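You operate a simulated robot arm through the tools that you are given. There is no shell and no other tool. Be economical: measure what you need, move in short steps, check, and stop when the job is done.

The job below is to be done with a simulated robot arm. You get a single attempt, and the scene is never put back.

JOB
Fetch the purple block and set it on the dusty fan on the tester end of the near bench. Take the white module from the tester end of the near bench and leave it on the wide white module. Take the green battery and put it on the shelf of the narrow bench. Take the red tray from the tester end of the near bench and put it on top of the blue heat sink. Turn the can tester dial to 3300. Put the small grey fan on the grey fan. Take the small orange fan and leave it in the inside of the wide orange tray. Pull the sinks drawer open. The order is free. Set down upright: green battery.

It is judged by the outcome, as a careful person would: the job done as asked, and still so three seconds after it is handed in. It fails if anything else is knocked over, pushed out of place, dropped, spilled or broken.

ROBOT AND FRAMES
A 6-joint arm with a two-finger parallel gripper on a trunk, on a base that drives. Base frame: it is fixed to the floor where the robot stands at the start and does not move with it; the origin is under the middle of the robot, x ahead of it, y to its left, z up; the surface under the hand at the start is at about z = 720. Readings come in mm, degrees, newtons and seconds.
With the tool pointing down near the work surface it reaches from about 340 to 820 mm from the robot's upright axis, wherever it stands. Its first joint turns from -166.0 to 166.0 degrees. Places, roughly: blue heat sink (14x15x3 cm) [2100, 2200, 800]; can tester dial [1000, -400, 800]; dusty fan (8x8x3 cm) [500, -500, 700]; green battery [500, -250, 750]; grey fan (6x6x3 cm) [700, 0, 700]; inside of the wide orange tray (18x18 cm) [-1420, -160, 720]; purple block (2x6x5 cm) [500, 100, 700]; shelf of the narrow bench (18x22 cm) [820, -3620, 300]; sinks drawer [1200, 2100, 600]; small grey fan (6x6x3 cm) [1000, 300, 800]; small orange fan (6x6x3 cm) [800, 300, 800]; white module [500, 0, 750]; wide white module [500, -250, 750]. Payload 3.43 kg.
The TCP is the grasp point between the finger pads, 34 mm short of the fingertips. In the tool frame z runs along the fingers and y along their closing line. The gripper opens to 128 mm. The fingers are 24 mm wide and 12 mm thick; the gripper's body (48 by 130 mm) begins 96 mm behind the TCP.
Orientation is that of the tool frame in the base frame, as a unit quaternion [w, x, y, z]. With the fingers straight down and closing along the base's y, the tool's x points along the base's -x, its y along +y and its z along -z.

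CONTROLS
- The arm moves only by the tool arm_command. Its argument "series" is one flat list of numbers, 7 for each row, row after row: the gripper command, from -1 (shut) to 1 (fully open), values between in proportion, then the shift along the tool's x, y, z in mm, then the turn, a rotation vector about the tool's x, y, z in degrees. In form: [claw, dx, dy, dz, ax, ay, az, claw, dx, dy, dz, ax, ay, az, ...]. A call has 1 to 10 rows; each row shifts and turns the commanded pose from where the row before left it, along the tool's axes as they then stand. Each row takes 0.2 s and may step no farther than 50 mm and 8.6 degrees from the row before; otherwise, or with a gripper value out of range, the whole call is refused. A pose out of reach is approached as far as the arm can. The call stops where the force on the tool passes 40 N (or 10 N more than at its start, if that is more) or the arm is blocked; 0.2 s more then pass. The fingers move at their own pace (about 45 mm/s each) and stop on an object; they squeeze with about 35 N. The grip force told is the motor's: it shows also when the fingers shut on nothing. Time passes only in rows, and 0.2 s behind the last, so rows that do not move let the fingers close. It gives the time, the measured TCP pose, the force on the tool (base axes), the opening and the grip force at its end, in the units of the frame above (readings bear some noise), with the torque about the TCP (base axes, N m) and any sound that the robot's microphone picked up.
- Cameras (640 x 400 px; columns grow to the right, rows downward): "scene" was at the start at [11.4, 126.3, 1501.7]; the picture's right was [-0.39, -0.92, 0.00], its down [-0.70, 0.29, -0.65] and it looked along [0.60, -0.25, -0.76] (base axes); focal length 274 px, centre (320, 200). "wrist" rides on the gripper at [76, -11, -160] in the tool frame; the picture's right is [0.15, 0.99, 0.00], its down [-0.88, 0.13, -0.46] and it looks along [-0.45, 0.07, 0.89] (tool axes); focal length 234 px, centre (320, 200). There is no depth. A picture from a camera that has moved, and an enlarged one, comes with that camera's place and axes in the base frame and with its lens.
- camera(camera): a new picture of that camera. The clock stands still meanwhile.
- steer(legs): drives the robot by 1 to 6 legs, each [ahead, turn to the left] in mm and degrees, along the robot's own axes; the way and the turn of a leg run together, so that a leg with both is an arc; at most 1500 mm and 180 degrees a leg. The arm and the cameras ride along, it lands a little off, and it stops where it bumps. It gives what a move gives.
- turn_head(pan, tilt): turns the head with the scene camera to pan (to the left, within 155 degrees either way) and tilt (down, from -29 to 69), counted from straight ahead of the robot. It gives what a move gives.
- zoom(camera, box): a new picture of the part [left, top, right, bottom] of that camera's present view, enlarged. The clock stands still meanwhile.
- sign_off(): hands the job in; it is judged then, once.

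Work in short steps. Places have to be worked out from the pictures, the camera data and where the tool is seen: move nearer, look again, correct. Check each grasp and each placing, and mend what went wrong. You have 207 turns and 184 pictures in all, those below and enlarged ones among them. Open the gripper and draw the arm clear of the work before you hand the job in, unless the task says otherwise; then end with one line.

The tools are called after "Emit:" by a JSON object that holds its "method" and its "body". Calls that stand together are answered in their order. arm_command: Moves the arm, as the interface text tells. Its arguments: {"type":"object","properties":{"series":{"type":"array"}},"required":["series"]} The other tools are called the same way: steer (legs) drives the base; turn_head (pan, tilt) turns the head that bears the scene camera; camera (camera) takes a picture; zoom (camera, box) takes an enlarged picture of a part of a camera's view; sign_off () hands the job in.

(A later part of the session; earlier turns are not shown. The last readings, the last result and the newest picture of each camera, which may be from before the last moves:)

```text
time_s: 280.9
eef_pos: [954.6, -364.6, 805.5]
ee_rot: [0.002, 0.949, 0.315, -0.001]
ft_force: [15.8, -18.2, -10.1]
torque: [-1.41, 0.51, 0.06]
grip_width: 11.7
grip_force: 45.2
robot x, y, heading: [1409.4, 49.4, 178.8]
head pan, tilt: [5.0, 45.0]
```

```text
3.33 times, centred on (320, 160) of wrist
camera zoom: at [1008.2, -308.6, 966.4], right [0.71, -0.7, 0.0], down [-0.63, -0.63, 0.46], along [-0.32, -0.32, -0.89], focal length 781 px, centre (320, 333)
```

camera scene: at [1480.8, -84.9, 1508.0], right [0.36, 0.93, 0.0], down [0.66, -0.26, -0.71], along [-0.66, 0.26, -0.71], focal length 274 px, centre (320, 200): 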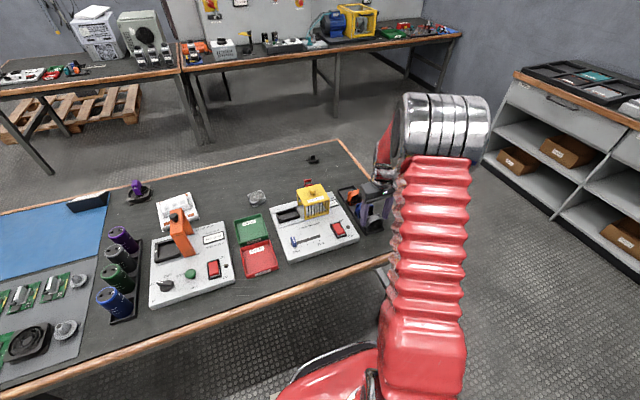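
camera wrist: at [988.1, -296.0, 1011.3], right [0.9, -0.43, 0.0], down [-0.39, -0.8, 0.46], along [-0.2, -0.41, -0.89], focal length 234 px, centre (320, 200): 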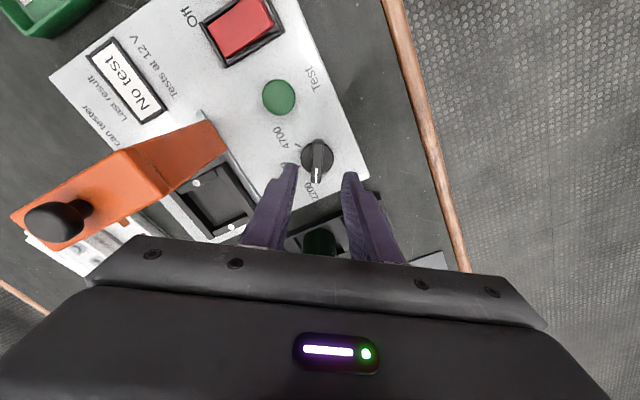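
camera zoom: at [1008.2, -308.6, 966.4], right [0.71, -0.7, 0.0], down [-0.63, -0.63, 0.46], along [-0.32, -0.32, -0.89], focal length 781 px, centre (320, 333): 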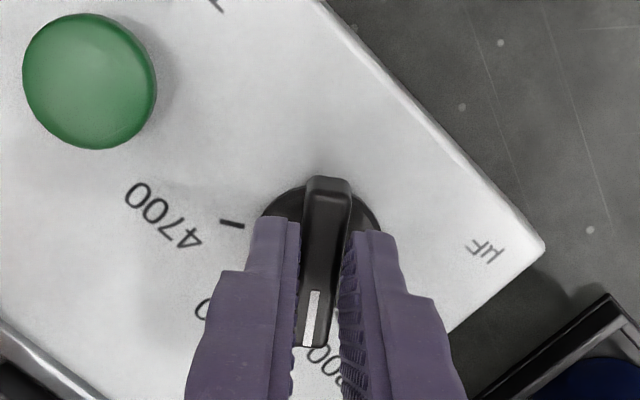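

The knob follows. Shift slightly with the side force, and turn the remaining ~32°.

Emit:
{"method": "arm_command", "body": {"series": [-1, 0.4, 2.5, 0, 0, 0, 0, -1, 0, 0, 0, 0, 0, 8, -1, 0, 0, 0, 0, 0, 8, -1, 0, 0, 0, 0, 0, 0]}}

Emit:
{"method": "zoom", "body": {"camera": "wrist", "box": [240, 100, 400, 220]}}

```text
time_s: 281.9
eef_pos: [954.2, -364.4, 804.5]
ee_rot: [0.0, 0.984, 0.18, -0.001]
ft_force: [6.9, -13.0, -16.9]
torque: [-0.85, 0.75, 0.06]
grip_width: 11.7
grip_force: 44.6
robot x, y, heading: [1409.6, 45.3, 178.7]
head pan, tilt: [5.0, 45.0]
```

```text
3.33 times, centred on (320, 160) of wrist
camera zoom: at [1021.8, -326.8, 966.4], right [0.49, -0.87, 0.0], down [-0.78, -0.43, 0.46], along [-0.4, -0.22, -0.89], focal length 781 px, centre (320, 333)
```

zoom: 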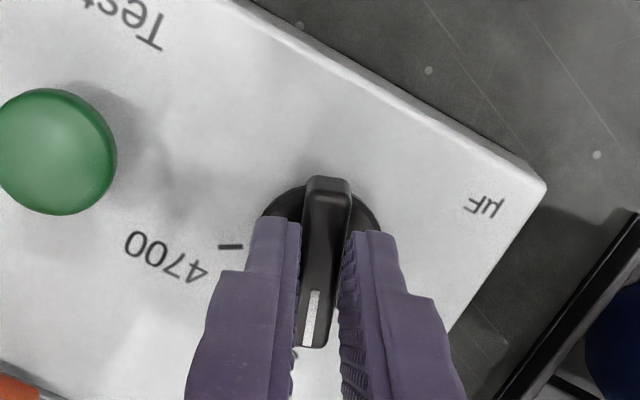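

Pointer is ~21° short of 3300 (180°). Turn the remaining 20.7°.

Emit:
{"method": "arm_command", "body": {"series": [-1, 0, 1.5, -1, 0, 0, 0, -1, 0, 0, 0, 0, 0, 8, -1, 0, 0, 0, 0, 0, 8, -1, 0, 0, 0, 0, 0, 4.7, -1, 0, 0, 0, 0, 0, 0]}}

Emit:
{"method": "zoom", "body": {"camera": "wrist", "box": [240, 100, 400, 220]}}

```text
time_s: 283.1
eef_pos: [955.3, -366.6, 804.0]
ee_rot: [0.0, 1.0, 0.0, 0.0]
ft_force: [-1.7, -13.5, -36.3]
torque: [-0.44, 0.49, 0.09]
grip_width: 11.9
grip_force: 45.2
robot x, y, heading: [1411.3, 42.2, 178.7]
head pan, tilt: [5.0, 45.0]
```

```text
3.33 times, centred on (320, 160) of wrist
camera zoom: at [1030.8, -354.6, 966.6], right [0.15, -0.99, 0.0], down [-0.88, -0.13, 0.46], along [-0.45, -0.07, -0.89], focal length 781 px, centre (320, 333)
```

zoom: 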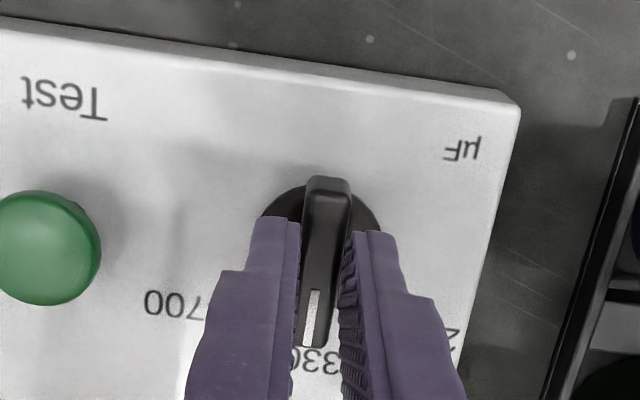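

Pointer at 180°. Relieve the upward pull by 1 mm, open and rise.

Emit:
{"method": "arm_command", "body": {"series": [-1, 0, -0.5, 1.2, 0, 0, 0, -0.5, 0, 0, 0, 0, 0, 0, -0.4, 0, 0, 0, 0, 0, 0, -0.4, 0, 0, -10, 0, 0, 0, -0.4, 0, 0, -30, 0, 0, 0, -0.4, 0, 0, -40, 0, 0, 0, -0.4, 0, 0, -40, 0, 0, 0]}}

Emit:
{"method": "camera", "body": {"camera": "wrist"}}

Emit:
{"method": "zoom", "body": {"camera": "wrist", "box": [230, 70, 430, 220]}}

```text
time_s: 284.7
eef_pos: [954.6, -364.9, 925.6]
ee_rot: [0.0, 1.0, 0.002, 0.0]
ft_force: [-0.5, -0.3, -0.3]
torque: [0.0, 0.03, 0.04]
grip_width: 38.2
grip_force: 0.0
robot x, y, heading: [1407.3, 42.5, 178.6]
head pan, tilt: [5.0, 45.0]
```

```text
83 pictures are left
camera wrist: at [1030.7, -352.4, 1087.3], right [0.15, -0.99, 0.0], down [-0.88, -0.13, 0.46], along [-0.45, -0.07, -0.89], focal length 234 px, centre (320, 200)
```

wrist: 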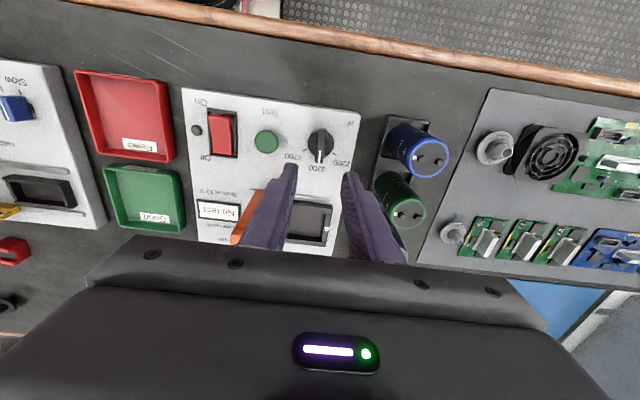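

```text
2.67 times, centred on (330, 145) of wrist
camera zoom: at [1030.7, -352.4, 1087.3], right [0.15, -0.99, 0.0], down [-0.88, -0.13, 0.46], along [-0.45, -0.07, -0.89], focal length 624 px, centre (293, 347)
```

zoom: 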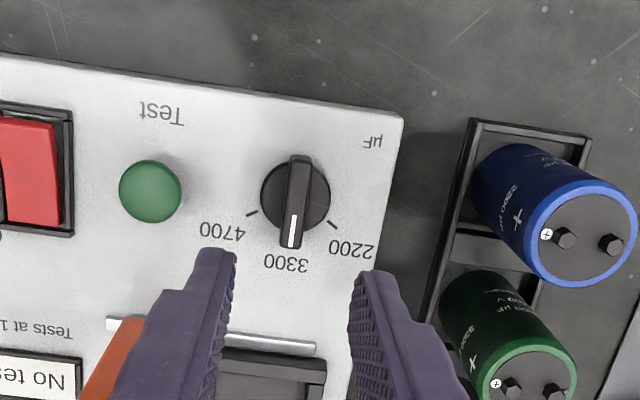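

Dial points to 3300. Next the red tray: go over its +x wall (tray ≈[942,-82]) and rotate the tool so it closes along x.

Emit:
{"method": "arm_command", "body": {"series": [0, 6, -46, -6, 0, 0, 0, 0, 6, -46, -6, 0, 0, 0, 0, 6, -46, -6, 0, 0, 0, 0, 6, -46, -6, 0, 0, 0, 0, 6, -46, -6, 0, 0, 0, 0, 6, -46, -6, 0, 0, 0, 0, 0, 0, 0, 0, 0, -8.5, 0, 0, 0, 0, 0, 0, -8.5, 0, 0, 0, 0, 0, 0, -8.5, 0, 0, 0, 0, 0, 0, -8.5]}}

Emit:
{"method": "arm_command", "body": {"series": [0, 0, 0, 0, 0, 0, -8.5, 0, 0, 0, 0, 0, 0, -8.5, 0, 0, 0, 0, 0, 0, -8.5, 0, 0, 0, 0, 0, 0, -8.5, 0, 0, 0, 0, 0, 0, -8.5, 0, 0, 0, 0, 0, 0, -8.5, 0, 0, 0, 0, 0, 0, -5, 0, 0, 0, 30, 0, 0, 0, 0, 0, 0, 30, 0, 0, 0]}}

Emit:
{"method": "camera", "body": {"camera": "wrist"}}

```text
time_s: 286.9
eef_pos: [990.5, -90.8, 959.8]
ee_rot: [0.0, 0.956, 0.295, 0.0]
ft_force: [0.6, -0.3, 0.2]
torque: [0.04, -0.03, -0.02]
grip_width: 64.1
grip_force: 0.0
robot x, y, heading: [1412.6, 45.7, 178.7]
head pan, tilt: [5.0, 45.0]
```

```text
time_s: 288.9
eef_pos: [990.3, -89.3, 901.0]
ee_rot: [0.0, 0.706, 0.708, -0.001]
ft_force: [-1.0, 0.2, -0.7]
torque: [0.02, 0.0, 0.01]
grip_width: 63.9
grip_force: 0.0
robot x, y, heading: [1411.1, 48.6, 178.7]
head pan, tilt: [5.0, 45.0]
```

```text
81 pictures are left
camera wrist: at [979.4, -12.2, 1063.2], right [0.99, 0.15, 0.0], down [0.13, -0.88, 0.46], along [0.07, -0.45, -0.89], focal length 234 px, centre (320, 200)
```

wrist: 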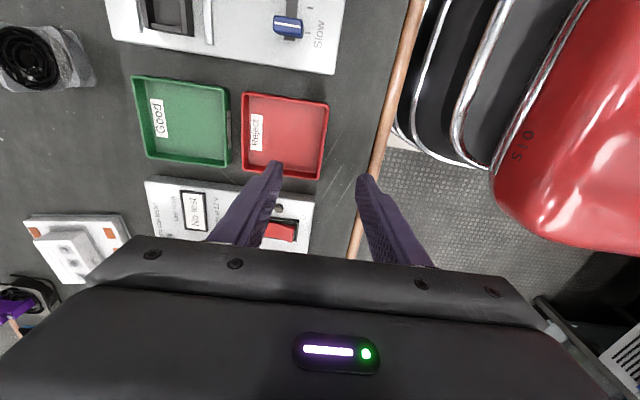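

Tray's +x wall is at x≈997, y centre ≈-87. Descend with fingers straddling that wall and pinch it.

Emit:
{"method": "arm_command", "body": {"series": [-0.3, 2, 7, 0, 0, 0, 0, -0.3, 0, 0, 45, 0, 0, 0, -0.3, 0, 0, 45, 0, 0, 0, -0.3, 0, 0, 30, 0, 0, 0, -0.3, 0, 0, 0, 0, 0, 0]}}

Emit:
{"method": "zoom", "body": {"camera": "wrist", "box": [160, 60, 480, 260]}}

```text
time_s: 290.1
eef_pos: [998.6, -88.0, 780.8]
ee_rot: [0.0, 0.706, 0.708, -0.001]
ft_force: [-0.2, -0.5, -0.1]
torque: [0.02, 0.0, 0.02]
grip_width: 44.9
grip_force: 0.0
robot x, y, heading: [1412.6, 48.7, 178.8]
head pan, tilt: [5.0, 45.0]
```

```text
2.00 times, centred on (320, 160) of wrist
camera zoom: at [987.1, -11.8, 941.4], right [0.99, 0.15, 0.0], down [0.13, -0.88, 0.46], along [0.07, -0.45, -0.89], focal length 468 px, centre (320, 280)
```

zoom: 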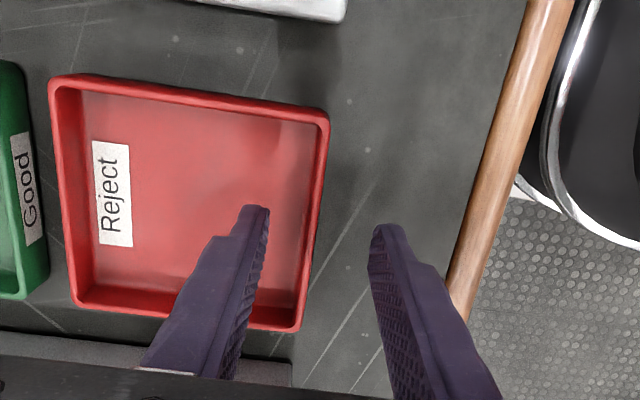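

Wall lies between the fingers. Lower 20 mm and close.

Emit:
{"method": "arm_command", "body": {"series": [-0.3, 0, 0, 10, 0, 0, 0, -0.3, 0, 0, 8, 0, 0, 0, -1, 0, 0, 0, 0, 0, 0, -1, 0, 0, 0, 0, 0, 0, -1, 0, 0, 0, 0, 0, 0, -1, 0, 0, 0, 0, 0, 0]}}

Emit:
{"method": "zoom", "body": {"camera": "wrist", "box": [160, 60, 480, 260]}}

```text
time_s: 291.5
eef_pos: [997.9, -88.0, 762.9]
ee_rot: [0.0, 0.706, 0.708, -0.001]
ft_force: [-0.9, -0.7, -0.2]
torque: [-0.13, 0.0, -0.01]
grip_width: 3.7
grip_force: 35.1
robot x, y, heading: [1411.6, 48.1, 178.8]
head pan, tilt: [5.0, 45.0]
```

```text
2.00 times, centred on (320, 160) of wrist
camera zoom: at [987.4, -11.1, 924.9], right [0.99, 0.15, 0.0], down [0.13, -0.88, 0.46], along [0.07, -0.45, -0.89], focal length 468 px, centre (320, 280)
```

zoom: 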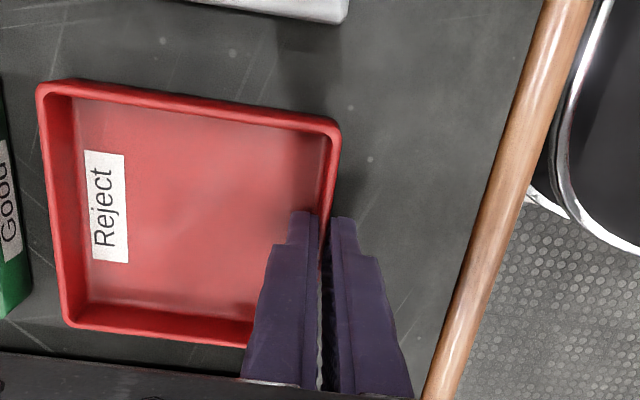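

Wall pinched (3.7 mm). Lift slowly.

Emit:
{"method": "arm_command", "body": {"series": [-1, 0, 0, -5, 0, 0, 0, -1, 0, 0, -10, 0, 0, 0, -1, 0, 0, -15, 0, 0, 0, -1, 0, 0, -20, 0, 0, 0, -1, 0, 0, -30, 0, 0, 0, -1, 0, 0, -30, 0, 0, 0, -1, 0, 0, -30, 0, 0, 0, -1, 0, 0, -30, 0, 0, 0, -1, 0, 0, -30, 0, 0, 0]}}

Emit:
{"method": "camera", "body": {"camera": "wrist"}}

Emit:
{"method": "camera", "body": {"camera": "scene"}}

```text
time_s: 293.5
eef_pos: [997.9, -87.4, 964.0]
ee_rot: [0.001, 0.706, 0.708, 0.0]
ft_force: [0.0, 0.0, -3.7]
torque: [0.0, -0.19, 0.02]
grip_width: 3.8
grip_force: 35.0
robot x, y, heading: [1410.5, 48.3, 178.6]
head pan, tilt: [5.0, 45.0]
```

```text
78 pictures are left
camera wrist: at [986.2, -11.3, 1125.2], right [0.99, 0.15, 0.0], down [0.13, -0.88, 0.46], along [0.07, -0.45, -0.89], focal length 234 px, centre (320, 200)
```

wrist: 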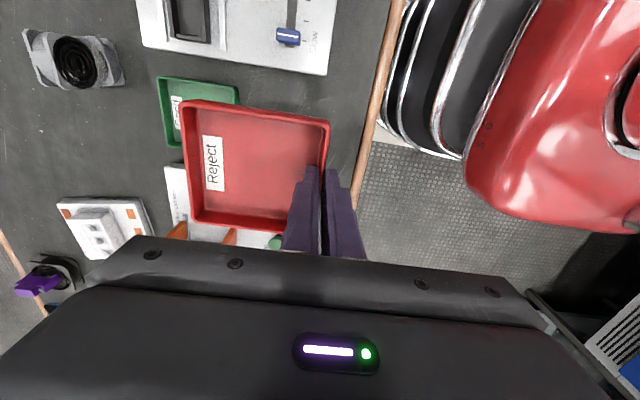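

```text
77 pictures are left
camera scene: at [1385.7, -117.9, 1508.0], right [-0.07, 1.0, 0.0], down [0.71, 0.05, -0.71], along [-0.71, -0.05, -0.71], focal length 274 px, centre (320, 200)
```

scene: 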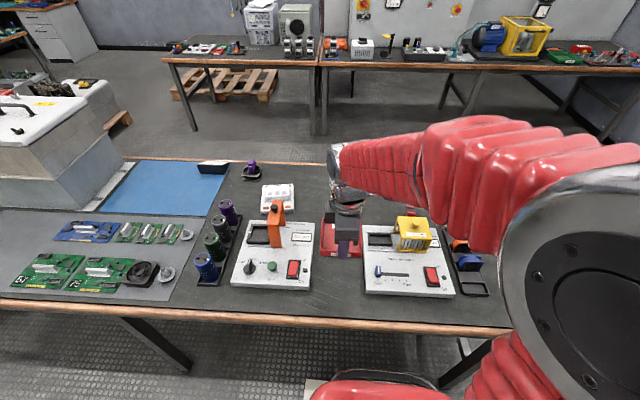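

Tray held level. Back off the bench, turn right, and head for the heat-sink bench.

Emit:
{"method": "steer", "body": {"legs": [[-160, 0]]}}

Emit:
{"method": "steer", "body": {"legs": [[0, -36]]}}

Emit:
{"method": "steer", "body": {"legs": [[0, -36]]}}

Emit:
{"method": "steer", "body": {"legs": [[0, -35]]}}

Emit:
{"method": "turn_head", "body": {"pan": 10, "tilt": 25}}

Emit:
{"method": "camera", "body": {"camera": "scene"}}

```text
time_s: 295.1
eef_pos: [1158.5, -90.3, 964.3]
ee_rot: [0.0, 0.707, 0.708, -0.001]
ft_force: [0.0, 0.3, -3.5]
torque: [0.01, -0.17, 0.01]
grip_width: 3.7
grip_force: 35.3
robot x, y, heading: [1569.2, 43.1, 178.7]
head pan, tilt: [5.0, 45.0]
```

```text
time_s: 298.0
eef_pos: [1158.5, 177.1, 962.9]
ee_rot: [0.0, 0.891, 0.455, -0.001]
ft_force: [0.0, 0.6, -3.4]
torque: [-0.08, -0.14, 0.02]
grip_width: 3.6
grip_force: 35.1
robot x, y, heading: [1563.5, 27.8, 142.9]
head pan, tilt: [5.0, 45.0]
```

```text
time_s: 300.7
eef_pos: [1319.5, 385.4, 963.9]
ee_rot: [0.001, 0.987, 0.162, 0.0]
ft_force: [-0.6, 0.5, -2.9]
torque: [-0.15, -0.06, 0.0]
grip_width: 3.4
grip_force: 35.3
robot x, y, heading: [1537.9, 24.9, 107.5]
head pan, tilt: [5.0, 45.0]
```

```text
time_s: 303.5
eef_pos: [1562.6, 444.1, 964.4]
ee_rot: [0.001, 0.99, -0.139, 0.0]
ft_force: [-0.1, 0.4, -3.6]
torque: [-0.15, 0.03, 0.01]
grip_width: 3.5
grip_force: 35.4
robot x, y, heading: [1522.1, 27.3, 72.9]
head pan, tilt: [5.0, 45.0]
```

```text
time_s: 304.3
eef_pos: [1560.8, 444.0, 964.7]
ee_rot: [0.001, 0.99, -0.139, -0.001]
ft_force: [0.1, 0.4, -2.3]
torque: [-0.15, 0.05, 0.01]
grip_width: 3.4
grip_force: 34.9
robot x, y, heading: [1520.3, 23.7, 72.9]
head pan, tilt: [10.0, 25.0]
```

```text
76 pictures are left
camera scene: at [1363.2, 107.2, 1538.6], right [0.99, -0.12, 0.0], down [-0.05, -0.42, -0.91], along [0.11, 0.9, -0.42], focal length 274 px, centre (320, 200)
```

scene: 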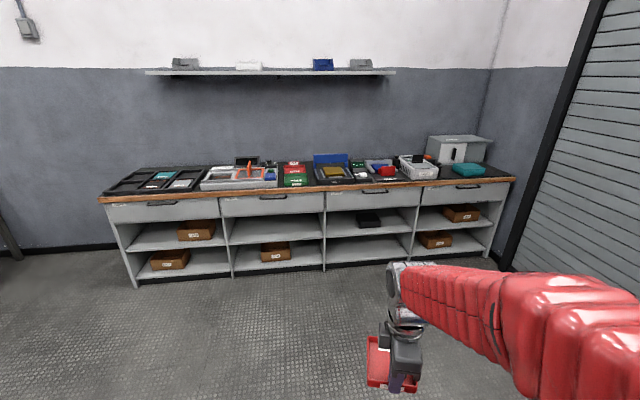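

Emit:
{"method": "zoom", "body": {"camera": "scene", "box": [90, 130, 310, 260]}}

Emit:
{"method": "zoom", "body": {"camera": "scene", "box": [280, 130, 520, 260]}}

```text
2.91 times, centred on (200, 195) of scene
camera zoom: at [1363.2, 107.2, 1538.6], right [0.99, -0.12, 0.0], down [-0.05, -0.42, -0.91], along [0.11, 0.9, -0.42], focal length 796 px, centre (669, 214)
```

zoom: 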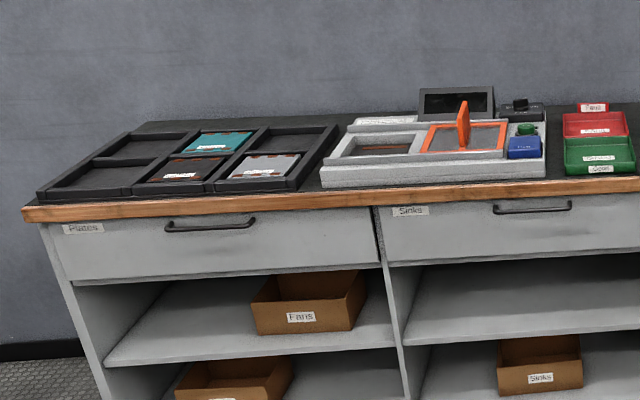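

```text
2.67 times, centred on (400, 195) of scene
camera zoom: at [1363.2, 107.2, 1538.6], right [0.99, -0.12, 0.0], down [-0.05, -0.42, -0.91], along [0.11, 0.9, -0.42], focal length 730 px, centre (107, 213)
```

zoom: 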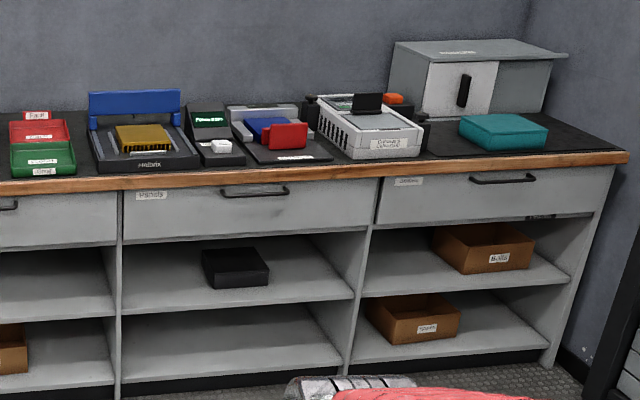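

The blue heat sink is near [2130,2300] on the bench's right part. Drive closer to ≈[2050,1430] and look.

Emit:
{"method": "steer", "body": {"legs": [[0, -4], [1480, 0]]}}

Emit:
{"method": "steer", "body": {"legs": [[0, 20]]}}

Emit:
{"method": "turn_head", "body": {"pan": 5, "tilt": 40}}

Emit:
{"method": "camera", "body": {"camera": "scene"}}

Emit:
{"method": "camera", "body": {"camera": "wrist"}}

```text
time_s: 314.3
eef_pos: [2087.4, 1816.7, 965.3]
ee_rot: [0.0, 0.987, -0.16, 0.0]
ft_force: [-0.5, -0.2, -2.6]
torque: [-0.15, 0.02, -0.01]
grip_width: 3.6
grip_force: 35.3
robot x, y, heading: [2026.8, 1402.5, 70.5]
head pan, tilt: [10.0, 25.0]
```

```text
time_s: 316.2
eef_pos: [1944.1, 1812.8, 964.0]
ee_rot: [0.0, 1.0, 0.012, 0.0]
ft_force: [-0.6, 0.0, -3.3]
torque: [-0.14, -0.02, 0.02]
grip_width: 3.8
grip_force: 35.0
robot x, y, heading: [2040.7, 1401.1, 90.3]
head pan, tilt: [10.0, 25.0]
```

```text
time_s: 316.9
eef_pos: [1944.6, 1812.9, 966.0]
ee_rot: [0.0, 1.0, 0.011, 0.0]
ft_force: [0.6, -0.1, -2.8]
torque: [-0.15, -0.02, -0.01]
grip_width: 3.6
grip_force: 34.8
robot x, y, heading: [2041.1, 1400.1, 89.9]
head pan, tilt: [5.0, 40.0]
```

```text
73 pictures are left
camera scene: at [1874.7, 1427.0, 1515.4], right [1.0, 0.09, 0.0], down [0.06, -0.64, -0.77], along [-0.07, 0.76, -0.64], focal length 274 px, centre (320, 200)
```

scene: 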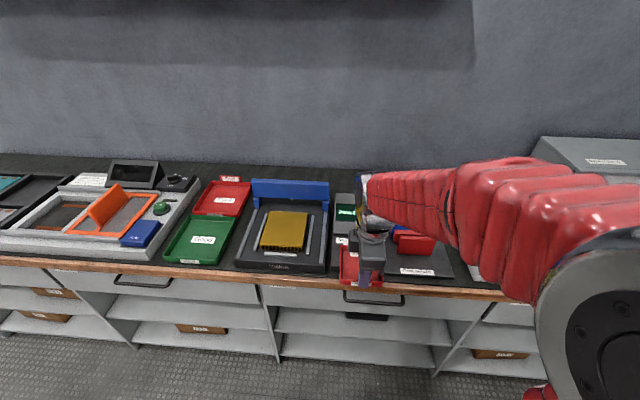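

```text
72 pictures are left
camera wrist: at [2019.7, 1826.5, 1127.6], right [0.17, -0.99, 0.0], down [-0.88, -0.15, 0.46], along [-0.45, -0.08, -0.89], focal length 234 px, centre (320, 200)
```

wrist: 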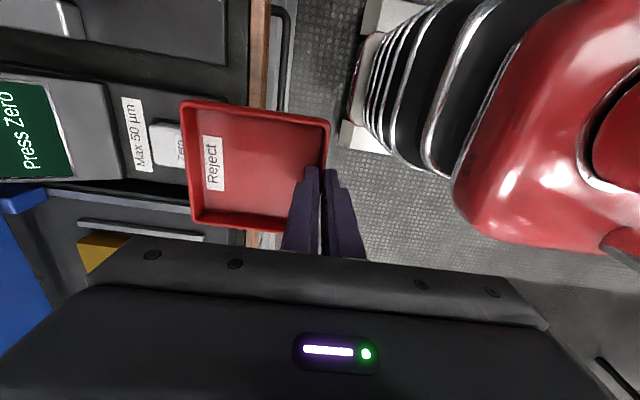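

The heat sink is hidden behind the arm. Swing the arm left to look.

Emit:
{"method": "arm_command", "body": {"series": [-1, -30, 0, 0, 0, 0, 0, -1, -45, 0, 0, 0, 0, 0, -1, -45, 0, 0, 0, 0, 0, -1, -45, 0, 0, 0, 0, 0, -1, -45, 0, 0, 0, 0, 0, -1, -30, 0, 0, 0, 0, 0]}}

Emit:
{"method": "turn_head", "body": {"pan": -8, "tilt": 40}}

Emit:
{"method": "camera", "body": {"camera": "scene"}}

```text
time_s: 318.3
eef_pos: [1703.9, 1805.9, 965.4]
ee_rot: [0.0, 1.0, 0.01, 0.0]
ft_force: [-1.1, 0.8, -2.3]
torque: [-0.16, -0.01, -0.06]
grip_width: 3.5
grip_force: 34.8
robot x, y, heading: [2038.9, 1403.5, 89.8]
head pan, tilt: [5.0, 40.0]
```

```text
time_s: 319.1
eef_pos: [1705.4, 1807.0, 964.9]
ee_rot: [0.0, 1.0, 0.011, 0.0]
ft_force: [0.5, 0.1, -3.2]
torque: [-0.15, -0.01, 0.02]
grip_width: 3.6
grip_force: 35.0
robot x, y, heading: [2043.0, 1400.4, 90.2]
head pan, tilt: [-8.0, 40.0]
```

```text
71 pictures are left
camera scene: at [1893.9, 1426.6, 1515.3], right [0.99, -0.14, 0.0], down [-0.09, -0.64, -0.77], along [0.1, 0.76, -0.64], focal length 274 px, centre (320, 200)
```

scene: 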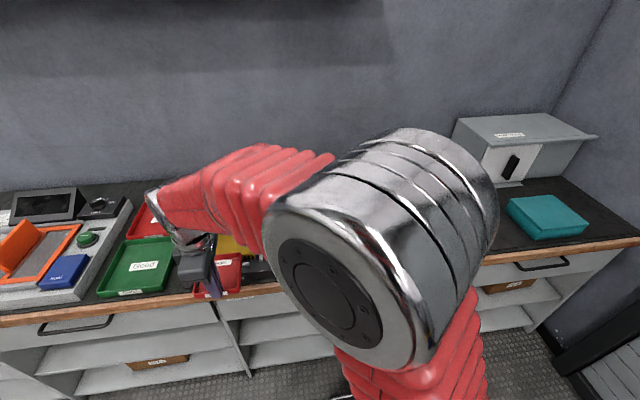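

The elbow hides it. Swing the arm to the right instead so the target is seen left of it.

Emit:
{"method": "arm_command", "body": {"series": [-1, 30, 0, 0, 0, 0, 0, -1, 48, 0, 0, 0, 0, 0, -1, 48, 0, 0, 0, 0, 0, -1, 48, 0, 0, 0, 0, 0, -1, 48, 0, 0, 0, 0, 0, -1, 48, 0, 0, 0, 0, 0, -1, 48, 0, 0, 0, 0, 0, -1, 48, 0, 0, 0, 0, 0, -1, 48, 0, 0, 0, 0, 0, -1, 48, 0, 0, 0, 0, 0]}}

Emit:
{"method": "arm_command", "body": {"series": [-1, 48, 0, 0, 0, 0, 0, -1, 40, 0, 0, 0, 0, 0]}}

Emit:
{"method": "camera", "body": {"camera": "scene"}}

Emit:
{"method": "camera", "body": {"camera": "wrist"}}

```text
time_s: 321.3
eef_pos: [2169.1, 1819.8, 965.0]
ee_rot: [0.0, 1.0, 0.011, -0.001]
ft_force: [0.2, 0.5, -2.4]
torque: [-0.2, 0.02, 0.01]
grip_width: 3.5
grip_force: 35.2
robot x, y, heading: [2038.5, 1402.3, 90.2]
head pan, tilt: [-8.0, 40.0]
```

```text
time_s: 321.9
eef_pos: [2254.1, 1820.9, 965.7]
ee_rot: [0.0, 1.0, 0.011, -0.001]
ft_force: [0.3, -0.1, -2.8]
torque: [-0.15, -0.01, 0.01]
grip_width: 3.5
grip_force: 35.1
robot x, y, heading: [2036.6, 1405.1, 89.9]
head pan, tilt: [-8.0, 40.0]
```

```text
70 pictures are left
camera scene: at [1894.1, 1426.5, 1515.3], right [0.99, -0.14, 0.0], down [-0.09, -0.64, -0.77], along [0.1, 0.76, -0.64], focal length 274 px, centre (320, 200)
```

scene: 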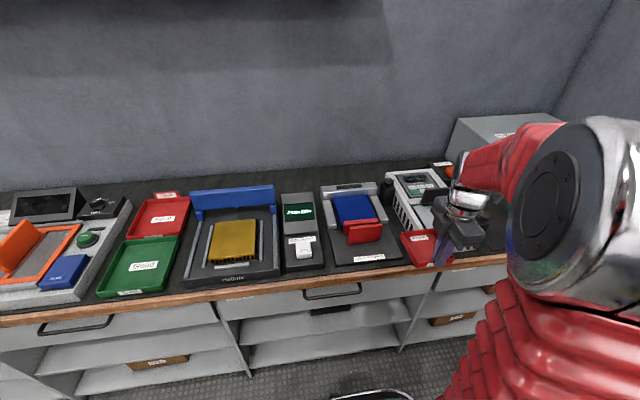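

```text
69 pictures are left
camera wrist: at [2329.4, 1832.7, 1127.6], right [0.17, -0.99, 0.0], down [-0.88, -0.15, 0.46], along [-0.45, -0.08, -0.89], focal length 234 px, centre (320, 200)
```

wrist: 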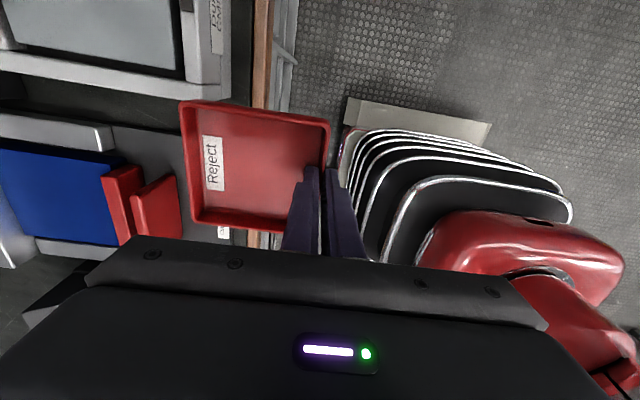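

Emit:
{"method": "zoom", "body": {"camera": "scene", "box": [300, 160, 430, 280]}}

```text
3.33 times, centred on (365, 220) of scene
camera zoom: at [1894.1, 1426.5, 1515.3], right [0.99, -0.14, 0.0], down [-0.09, -0.64, -0.77], along [0.1, 0.76, -0.64], focal length 912 px, centre (170, 133)
```

zoom: 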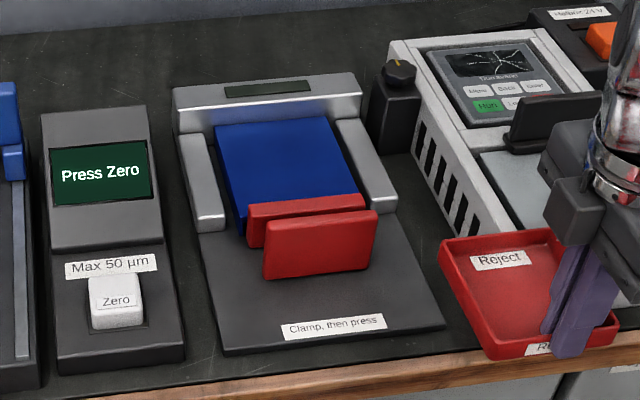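

The blue heat sink top spans x 2057–2197, y ~2102–2252, z≈825, with a red clamp at its front. Bring the tray over with its pinched wall at y≈2143, x≈2127.

Emit:
{"method": "arm_command", "body": {"series": [-1, -42, 0, 0, 0, 0, 0, -1, -42, 0, 0, 0, 0, 0, -1, -42, 0, 0, 0, 0, 0, -1, 1, -40, 0, 0, 0, 0, -1, 1, -45, 0, 0, 0, 0, -1, 1, -45, 0, 0, 0, 0, -1, 1, -45, 0, 0, 0, 0, -1, 1, -45, 0, 0, 0, 0, -1, 1, -45, 0, 0, 0, 0, -1, 0, 0, 0, 0, 0, 0]}}

Emit:
{"method": "camera", "body": {"camera": "wrist"}}

Emit:
{"method": "camera", "body": {"camera": "scene"}}

```text
time_s: 324.1
eef_pos: [2128.0, 2082.7, 963.6]
ee_rot: [0.0, 1.0, 0.011, -0.001]
ft_force: [0.1, -0.8, -3.5]
torque: [-0.15, 0.0, 0.05]
grip_width: 3.7
grip_force: 34.6
robot x, y, heading: [2038.4, 1403.7, 90.1]
head pan, tilt: [-8.0, 40.0]
```

```text
67 pictures are left
camera wrist: at [2204.2, 2096.4, 1125.5], right [0.17, -0.99, 0.0], down [-0.88, -0.15, 0.46], along [-0.45, -0.08, -0.89], focal length 234 px, centre (320, 200)
```

wrist: 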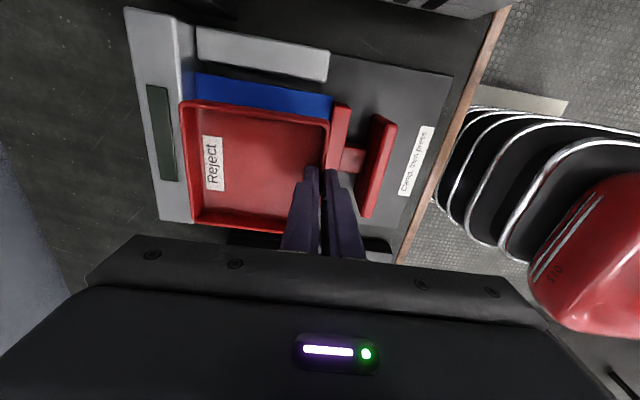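

```text
66 pictures are left
camera scene: at [1894.0, 1427.0, 1515.3], right [0.99, -0.14, 0.0], down [-0.09, -0.64, -0.77], along [0.1, 0.76, -0.64], focal length 274 px, centre (320, 200)
```

scene: 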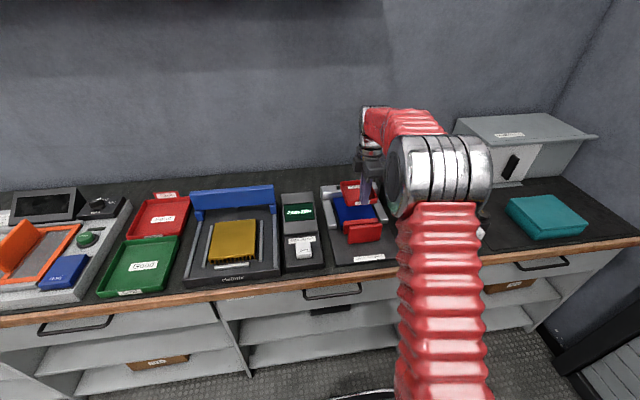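

Refined: sink top x 2052–2190, y 2078–2230, z≈838. Move the pinched wall to [2121,2119] and lower to 900.

Emit:
{"method": "arm_command", "body": {"series": [-1, -6, -36, 0, 0, 0, 0, -1, 0, 0, 30, 0, 0, 0, -1, 0, 0, 30, 0, 0, 0, -1, 0, 0, 0, 0, 0, 0]}}

Emit:
{"method": "camera", "body": {"camera": "wrist"}}

Emit:
{"method": "zoom", "body": {"camera": "scene", "box": [300, 150, 420, 270]}}

```text
time_s: 325.1
eef_pos: [2122.1, 2117.4, 906.7]
ee_rot: [-0.001, 1.0, 0.011, 0.0]
ft_force: [0.1, 0.1, 3.6]
torque: [0.53, 0.01, 0.02]
grip_width: 4.0
grip_force: 34.7
robot x, y, heading: [2040.2, 1404.0, 90.0]
head pan, tilt: [-8.0, 40.0]
```

```text
65 pictures are left
camera wrist: at [2196.4, 2131.0, 1067.8], right [0.17, -0.99, 0.0], down [-0.88, -0.15, 0.46], along [-0.45, -0.07, -0.89], focal length 234 px, centre (320, 200)
```

wrist: 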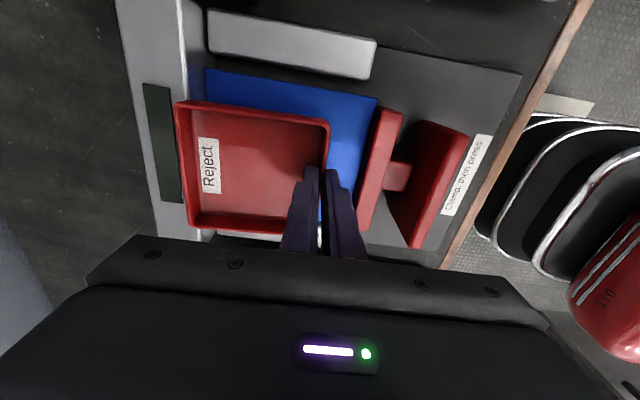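

```text
3.33 times, centred on (360, 210) of scene
camera zoom: at [1894.0, 1426.7, 1515.3], right [0.99, -0.14, 0.0], down [-0.09, -0.64, -0.77], along [0.1, 0.76, -0.64], focal length 912 px, centre (187, 167)
```

zoom: 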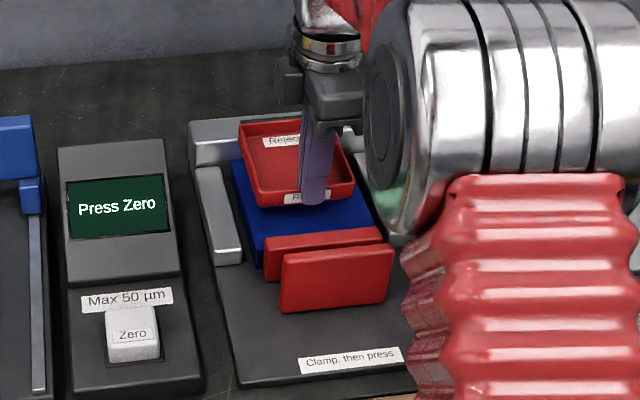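

Early contact: the tray's rear edge touches the grey block behind. Raise, shift 12 mm back toward me, and lower gently.

Emit:
{"method": "arm_command", "body": {"series": [-1, 0, 0, -10, 0, 0, 0, -1, 0, 12, 0, 0, 0, 0, -1, 0, 0, 10, 0, 0, 0, -1, 0, 0, 4, 0, 0, 0, -1, 0, 0, 0, 0, 0, 0]}}

```text
time_s: 326.3
eef_pos: [2121.3, 2105.3, 901.4]
ee_rot: [0.0, 1.0, 0.011, -0.001]
ft_force: [-0.1, 0.5, -2.7]
torque: [-0.16, -0.03, 0.02]
grip_width: 3.5
grip_force: 35.4
robot x, y, heading: [2040.8, 1402.5, 89.9]
head pan, tilt: [-8.0, 40.0]
```

Free now. Continue lowering in 4 mm steps.

Emit:
{"method": "arm_command", "body": {"series": [-1, 0, 0, 4, 0, 0, 0, -1, 0, 0, 4, 0, 0, 0, -1, 0, 0, 3, 0, 0, 0, -1, 0, 0, 0, 0, 0, 0]}}

Emit:
{"method": "camera", "body": {"camera": "wrist"}}

```text
time_s: 327.3
eef_pos: [2121.8, 2105.6, 889.8]
ee_rot: [0.0, 1.0, 0.012, 0.0]
ft_force: [-0.8, -0.4, -3.3]
torque: [-0.16, -0.03, 0.02]
grip_width: 3.4
grip_force: 34.7
robot x, y, heading: [2040.0, 1406.6, 90.1]
head pan, tilt: [-8.0, 40.0]
```

```text
63 pictures are left
camera wrist: at [2197.5, 2119.3, 1052.6], right [0.17, -0.99, 0.0], down [-0.88, -0.15, 0.46], along [-0.45, -0.08, -0.89], focal length 234 px, centre (320, 200)
```

wrist: 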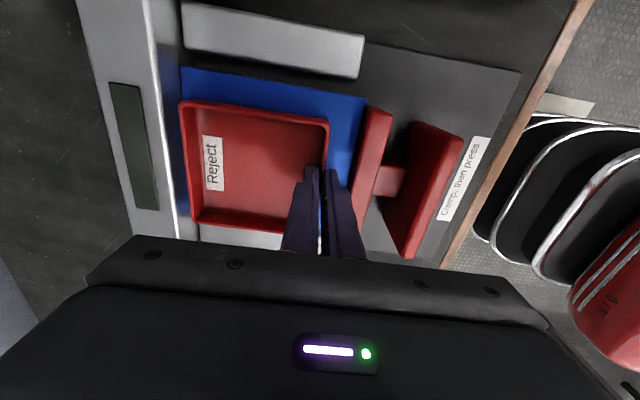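

Tray is over the blue sink with margins. Lower to contact.

Emit:
{"method": "arm_command", "body": {"series": [-1, 0, 0, 3, 0, 0, 0, -1, 0, 0, 3, 0, 0, 0, -1, 0, 0, 2, 0, 0, 0, -1, 0, 0, 0, 0, 0, 0]}}

```text
time_s: 328.3
eef_pos: [2121.2, 2106.3, 884.5]
ee_rot: [-0.001, 1.0, 0.012, -0.001]
ft_force: [-3.0, -4.0, 23.9]
torque: [-0.18, 0.51, 0.06]
grip_width: 3.6
grip_force: 35.3
robot x, y, heading: [2041.4, 1402.1, 90.0]
head pan, tilt: [-8.0, 40.0]
```

Contact. Ease 1 mm, open slightly (~16 mm) and rise straight up.

Emit:
{"method": "arm_command", "body": {"series": [-1, 0, 0, -1, 0, 0, 0, -0.75, 0, 0, 0, 0, 0, 0, -0.75, 0, 0, 0, 0, 0, 0, -0.75, 0, 0, -10, 0, 0, 0, -0.75, 0, 0, -20, 0, 0, 0, -0.75, 0, 0, -40, 0, 0, 0, -0.75, 0, 0, -40, 0, 0, 0]}}

Emit:
{"method": "camera", "body": {"camera": "wrist"}}

Emit:
{"method": "zoom", "body": {"camera": "scene", "box": [300, 150, 420, 270]}}

```text
time_s: 329.9
eef_pos: [2119.6, 2104.7, 993.3]
ee_rot: [-0.001, 1.0, 0.011, 0.0]
ft_force: [-0.4, -0.7, -0.1]
torque: [0.02, 0.01, -0.01]
grip_width: 16.1
grip_force: 0.0
robot x, y, heading: [2041.0, 1400.4, 90.2]
head pan, tilt: [-8.0, 40.0]
```

```text
62 pictures are left
camera wrist: at [2195.6, 2118.7, 1155.2], right [0.17, -0.99, 0.0], down [-0.88, -0.15, 0.46], along [-0.45, -0.08, -0.89], focal length 234 px, centre (320, 200)
```

wrist: 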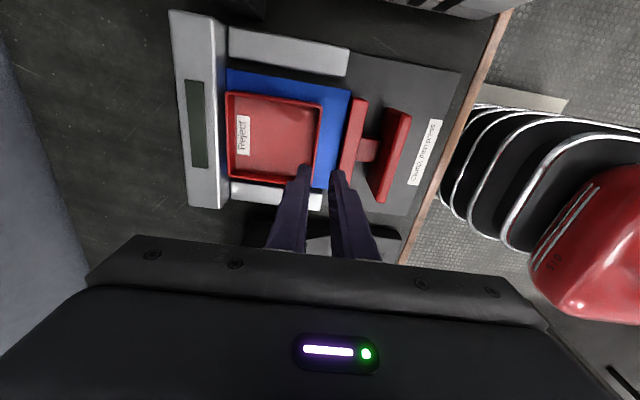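

```text
3.33 times, centred on (360, 210) of scene
camera zoom: at [1894.0, 1427.0, 1515.3], right [0.99, -0.14, 0.0], down [-0.09, -0.64, -0.77], along [0.1, 0.76, -0.64], focal length 912 px, centre (187, 167)
```

zoom: 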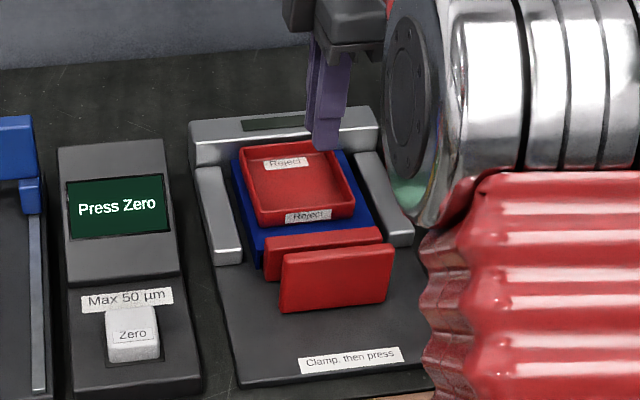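

Tray rests on the blue heat sink. Next the sinks drawer: retract the arm, then drive left along the bench.

Emit:
{"method": "arm_command", "body": {"series": [-0.5, 0, 45, 0, 0, 0, 0, -0.5, 0, 45, 0, 0, 0, 0, -0.5, 0, 45, 0, 0, 0, 0, -0.5, 0, 45, 0, 0, 0, 0, -0.5, 0, 45, 0, 0, 0, 0, -0.5, 0, 45, 0, 0, 0, 0]}}

Emit:
{"method": "steer", "body": {"legs": [[-170, 0], [0, 38]]}}

Emit:
{"method": "steer", "body": {"legs": [[0, 38]]}}

Emit:
{"method": "steer", "body": {"legs": [[700, 0]]}}

```text
time_s: 331.3
eef_pos: [2128.1, 1834.1, 991.9]
ee_rot: [-0.001, 1.0, 0.011, 0.0]
ft_force: [1.8, -0.6, -1.0]
torque: [-0.01, 0.03, -0.01]
grip_width: 32.3
grip_force: 0.0
robot x, y, heading: [2040.8, 1400.9, 89.9]
head pan, tilt: [-8.0, 40.0]
```

```text
time_s: 335.6
eef_pos: [1839.1, 1626.7, 992.8]
ee_rot: [0.0, 0.94, 0.342, 0.0]
ft_force: [-0.6, 0.8, -0.1]
torque: [0.02, -0.02, 0.01]
grip_width: 32.0
grip_force: 0.1
robot x, y, heading: [2057.6, 1246.9, 128.9]
head pan, tilt: [-8.0, 40.0]
```

```text
time_s: 338.5
eef_pos: [1647.1, 1415.5, 992.6]
ee_rot: [0.0, 0.778, 0.628, -0.001]
ft_force: [-0.4, 0.6, 0.3]
torque: [0.02, 0.02, -0.01]
grip_width: 32.4
grip_force: 0.1
robot x, y, heading: [2056.6, 1270.0, 166.6]
head pan, tilt: [-8.0, 40.0]
```

```text
time_s: 343.4
eef_pos: [954.8, 1576.8, 993.0]
ee_rot: [0.0, 0.778, 0.628, 0.0]
ft_force: [-0.4, 0.0, -0.1]
torque: [0.01, 0.01, 0.02]
grip_width: 32.2
grip_force: 0.1
robot x, y, heading: [1366.6, 1431.4, 166.9]
head pan, tilt: [-8.0, 40.0]
```

Turn right to face the bench and back off to y≈1230, then look.

Emit:
{"method": "steer", "body": {"legs": [[0, -38]]}}

Emit:
{"method": "steer", "body": {"legs": [[0, -38]]}}

Emit:
{"method": "steer", "body": {"legs": [[-200, 0]]}}

Emit:
{"method": "turn_head", "body": {"pan": 10, "tilt": 40}}

Emit:
{"method": "camera", "body": {"camera": "scene"}}

```text
time_s: 346.4
eef_pos: [1129.5, 1797.6, 994.0]
ee_rot: [0.0, 0.94, 0.341, 0.0]
ft_force: [-0.5, -0.5, 0.6]
torque: [-0.01, 0.01, -0.03]
grip_width: 32.1
grip_force: 0.0
robot x, y, heading: [1348.8, 1419.9, 129.0]
head pan, tilt: [-8.0, 40.0]
```

```text
time_s: 349.3
eef_pos: [1408.3, 1852.1, 995.5]
ee_rot: [0.0, 1.0, 0.02, 0.0]
ft_force: [-0.4, -0.5, 0.8]
torque: [0.02, 0.03, -0.02]
grip_width: 31.9
grip_force: 0.0
robot x, y, heading: [1328.5, 1420.1, 91.7]
head pan, tilt: [-8.0, 40.0]
```

```text
time_s: 351.2
eef_pos: [1413.8, 1653.9, 994.9]
ee_rot: [-0.001, 1.0, 0.018, 0.0]
ft_force: [-0.7, 0.2, 0.5]
torque: [-0.01, -0.02, 0.01]
grip_width: 32.2
grip_force: 0.1
robot x, y, heading: [1333.1, 1218.9, 91.4]
head pan, tilt: [-8.0, 40.0]
```

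```text
time_s: 352.0
eef_pos: [1412.4, 1654.3, 995.6]
ee_rot: [0.0, 1.0, 0.02, -0.001]
ft_force: [0.1, 0.1, -0.1]
torque: [0.01, 0.0, -0.01]
grip_width: 31.8
grip_force: 0.0
robot x, y, heading: [1330.8, 1221.5, 91.3]
head pan, tilt: [10.0, 40.0]
```

```text
60 pictures are left
camera scene: at [1157.6, 1239.9, 1515.3], right [0.98, 0.2, 0.0], down [0.13, -0.63, -0.77], along [-0.15, 0.75, -0.64], focal length 274 px, centre (320, 200)
```

scene: 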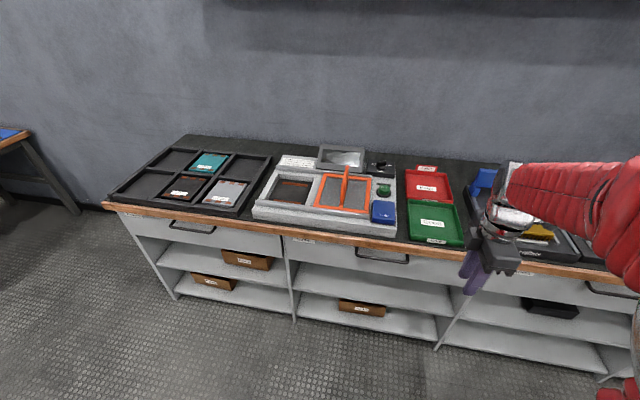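

Emit:
{"method": "zoom", "body": {"camera": "scene", "box": [270, 200, 470, 310]}}

```text
3.20 times, centred on (370, 255) of scene
camera zoom: at [1157.6, 1239.9, 1515.3], right [0.98, 0.2, 0.0], down [0.13, -0.63, -0.77], along [-0.15, 0.75, -0.64], focal length 876 px, centre (160, 24)
```

zoom: 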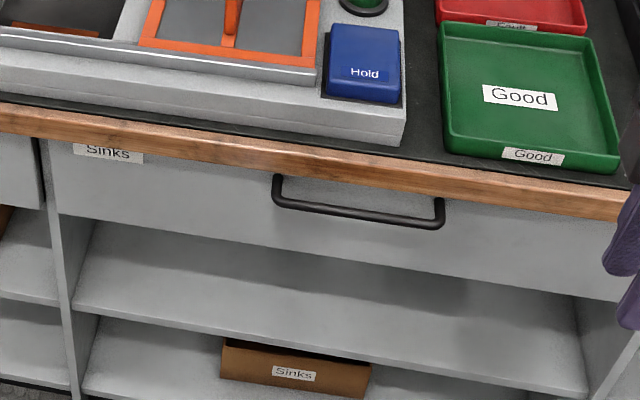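

Triangulated: handle bar centre ≈[1251,1862,752]. I'll approach with the tool horizontal and fingers above/below the bar. Back off 120 mm and position the arm in front of it.

Emit:
{"method": "steer", "body": {"legs": [[-130, 0]]}}

Emit:
{"method": "arm_command", "body": {"series": [-0.5, -30, -30, 0, 0, 0, 0, -0.5, -33, -35, 0, 0, 0, 0, -0.5, -33, -35, 0, 0, 0, 0, -0.5, -33, -35, 0, 0, 0, 0, -0.5, -33, -35, 0, 0, 0, 0, -0.5, 0, -36, 30, 0, 0, 0, -0.5, 0, 0, 45, 0, 0, 0, -0.5, 0, 0, 45, 0, 0, 0]}}

```text
time_s: 353.5
eef_pos: [1417.2, 1524.0, 993.9]
ee_rot: [0.0, 1.0, 0.019, 0.0]
ft_force: [0.3, -0.3, 0.3]
torque: [0.02, 0.04, -0.02]
grip_width: 32.1
grip_force: 0.0
robot x, y, heading: [1333.3, 1094.2, 91.7]
head pan, tilt: [10.0, 40.0]
```

```text
time_s: 355.3
eef_pos: [1249.1, 1724.9, 876.1]
ee_rot: [-0.001, 1.0, 0.02, -0.001]
ft_force: [-0.8, -1.3, 1.4]
torque: [0.02, -0.02, -0.01]
grip_width: 31.8
grip_force: 0.0
robot x, y, heading: [1333.4, 1093.1, 91.7]
head pan, tilt: [10.0, 40.0]
```

Pitch the tool forward to horizontal (about tool x).

Emit:
{"method": "arm_command", "body": {"series": [-0.5, 0, 0, 0, 8.4, 0, 0, -0.5, 0, 0, 0, 8.4, 0, 0, -0.5, 0, 0, 0, 8.4, 0, 0, -0.5, 0, 0, 0, 8.4, 0, 0, -0.5, 0, 0, 0, 8.4, 0, 0, -0.5, 0, 0, 0, 8.4, 0, 0, -0.5, 0, 0, 0, 8.4, 0, 0, -0.5, 0, 0, 0, 8.4, 0, 0, -0.5, 0, 0, 0, 8.4, 0, 0, -0.5, 0, 0, 0, 8.4, 0, 0]}}

Emit:
{"method": "camera", "body": {"camera": "wrist"}}

Emit:
{"method": "camera", "body": {"camera": "scene"}}

```text
time_s: 357.5
eef_pos: [1252.2, 1720.8, 873.8]
ee_rot: [-0.603, 0.798, 0.012, 0.025]
ft_force: [-0.7, -0.7, -0.3]
torque: [0.0, 0.01, -0.01]
grip_width: 32.1
grip_force: 0.0
out of reach, approached as far as the arm can: row 5, 6, 10
robot x, y, heading: [1332.4, 1088.9, 91.6]
head pan, tilt: [10.0, 40.0]
```

```text
58 pictures are left
camera wrist: at [1323.3, 1570.7, 934.3], right [0.19, -0.27, -0.94], down [-0.88, -0.47, -0.05], along [-0.43, 0.84, -0.33], focal length 234 px, centre (320, 200)
```

wrist: 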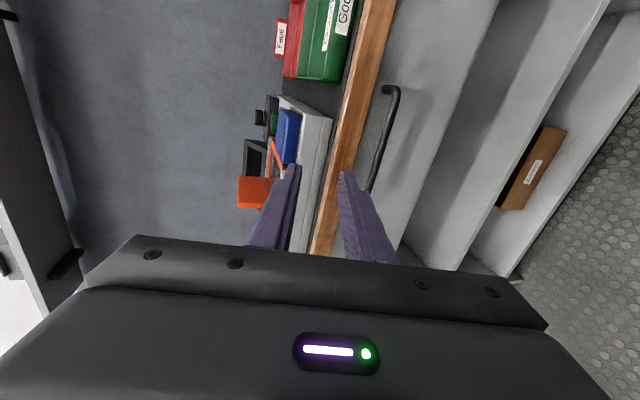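

```text
57 pictures are left
camera scene: at [1160.9, 1110.6, 1515.3], right [0.98, 0.2, 0.0], down [0.13, -0.63, -0.77], along [-0.15, 0.75, -0.64], focal length 274 px, centre (320, 200)
```

scene: 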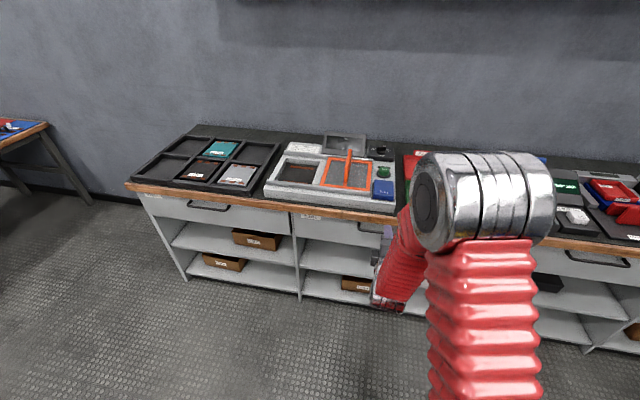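

Tool is ~16° below horizontal – good enough. Lower to bar height, short of the handle, and check.

Emit:
{"method": "arm_command", "body": {"series": [-0.6, 0, 33, 23, 0, 0, 0, -0.6, 0, 33, 23, 0, 0, 0, -0.6, 0, 33, 23, 0, 0, 0, -0.6, 0, 0, 0, 0, 0, 0]}}

Emit:
{"method": "camera", "body": {"camera": "wrist"}}

```text
time_s: 358.5
eef_pos: [1238.2, 1758.4, 762.0]
ee_rot: [-0.603, 0.797, 0.013, 0.024]
ft_force: [-0.1, -0.4, 0.3]
torque: [0.01, -0.01, 0.01]
grip_width: 25.8
grip_force: 0.2
out of reach, approached as far as the arm can: row 1, 2, 3
robot x, y, heading: [1331.8, 1092.8, 91.2]
head pan, tilt: [10.0, 40.0]
```

```text
56 pictures are left
camera wrist: at [1308.8, 1607.4, 822.7], right [0.19, -0.27, -0.94], down [-0.88, -0.46, -0.05], along [-0.42, 0.84, -0.33], focal length 234 px, centre (320, 200)
```

wrist: 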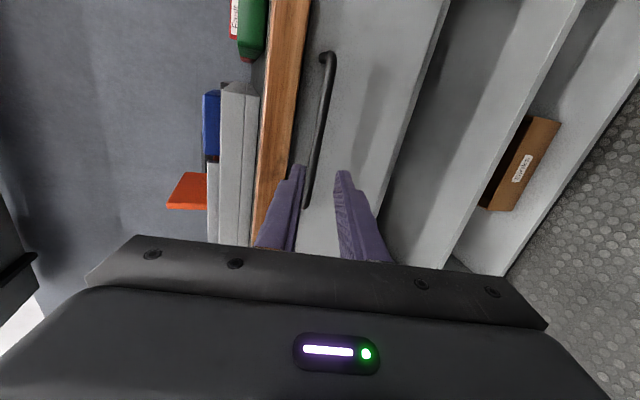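

Bar at z≈748. Advance so the bar sits between the pads (TCP ≈[1248,1840,754]).

Emit:
{"method": "arm_command", "body": {"series": [-0.6, 5, -5, 27, 0, 0, 0, -0.6, 3, -5, 27, 0, 0, 0, -0.6, 2, -5, 27, 0, 0, 0, -0.6, 0, 0, 0, 0, 0, 0]}}

Emit:
{"method": "zoom", "body": {"camera": "wrist", "box": [200, 20, 440, 260]}}

```text
time_s: 359.5
eef_pos: [1229.1, 1838.6, 755.9]
ee_rot: [-0.602, 0.798, 0.013, 0.025]
ft_force: [-0.2, -0.2, 0.4]
torque: [0.02, 0.0, 0.01]
grip_width: 25.5
grip_force: 0.0
out of reach, approached as far as the arm can: row 1, 2, 3
robot x, y, heading: [1334.4, 1092.4, 91.8]
head pan, tilt: [10.0, 40.0]
```

```text
1.67 times, centred on (320, 140) of wrist
camera zoom: at [1299.4, 1688.3, 816.9], right [0.2, -0.27, -0.94], down [-0.88, -0.46, -0.05], along [-0.42, 0.84, -0.33], focal length 390 px, centre (320, 300)
```

zoom: 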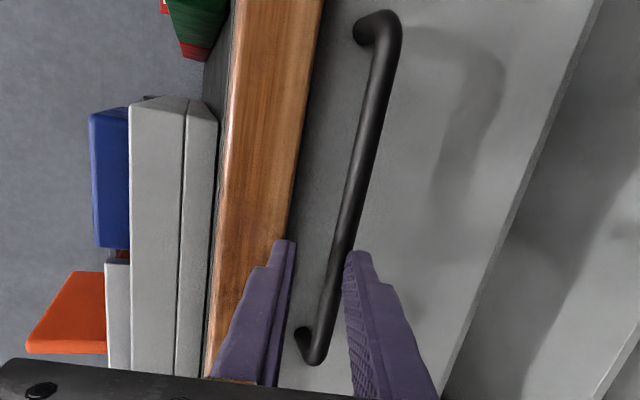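

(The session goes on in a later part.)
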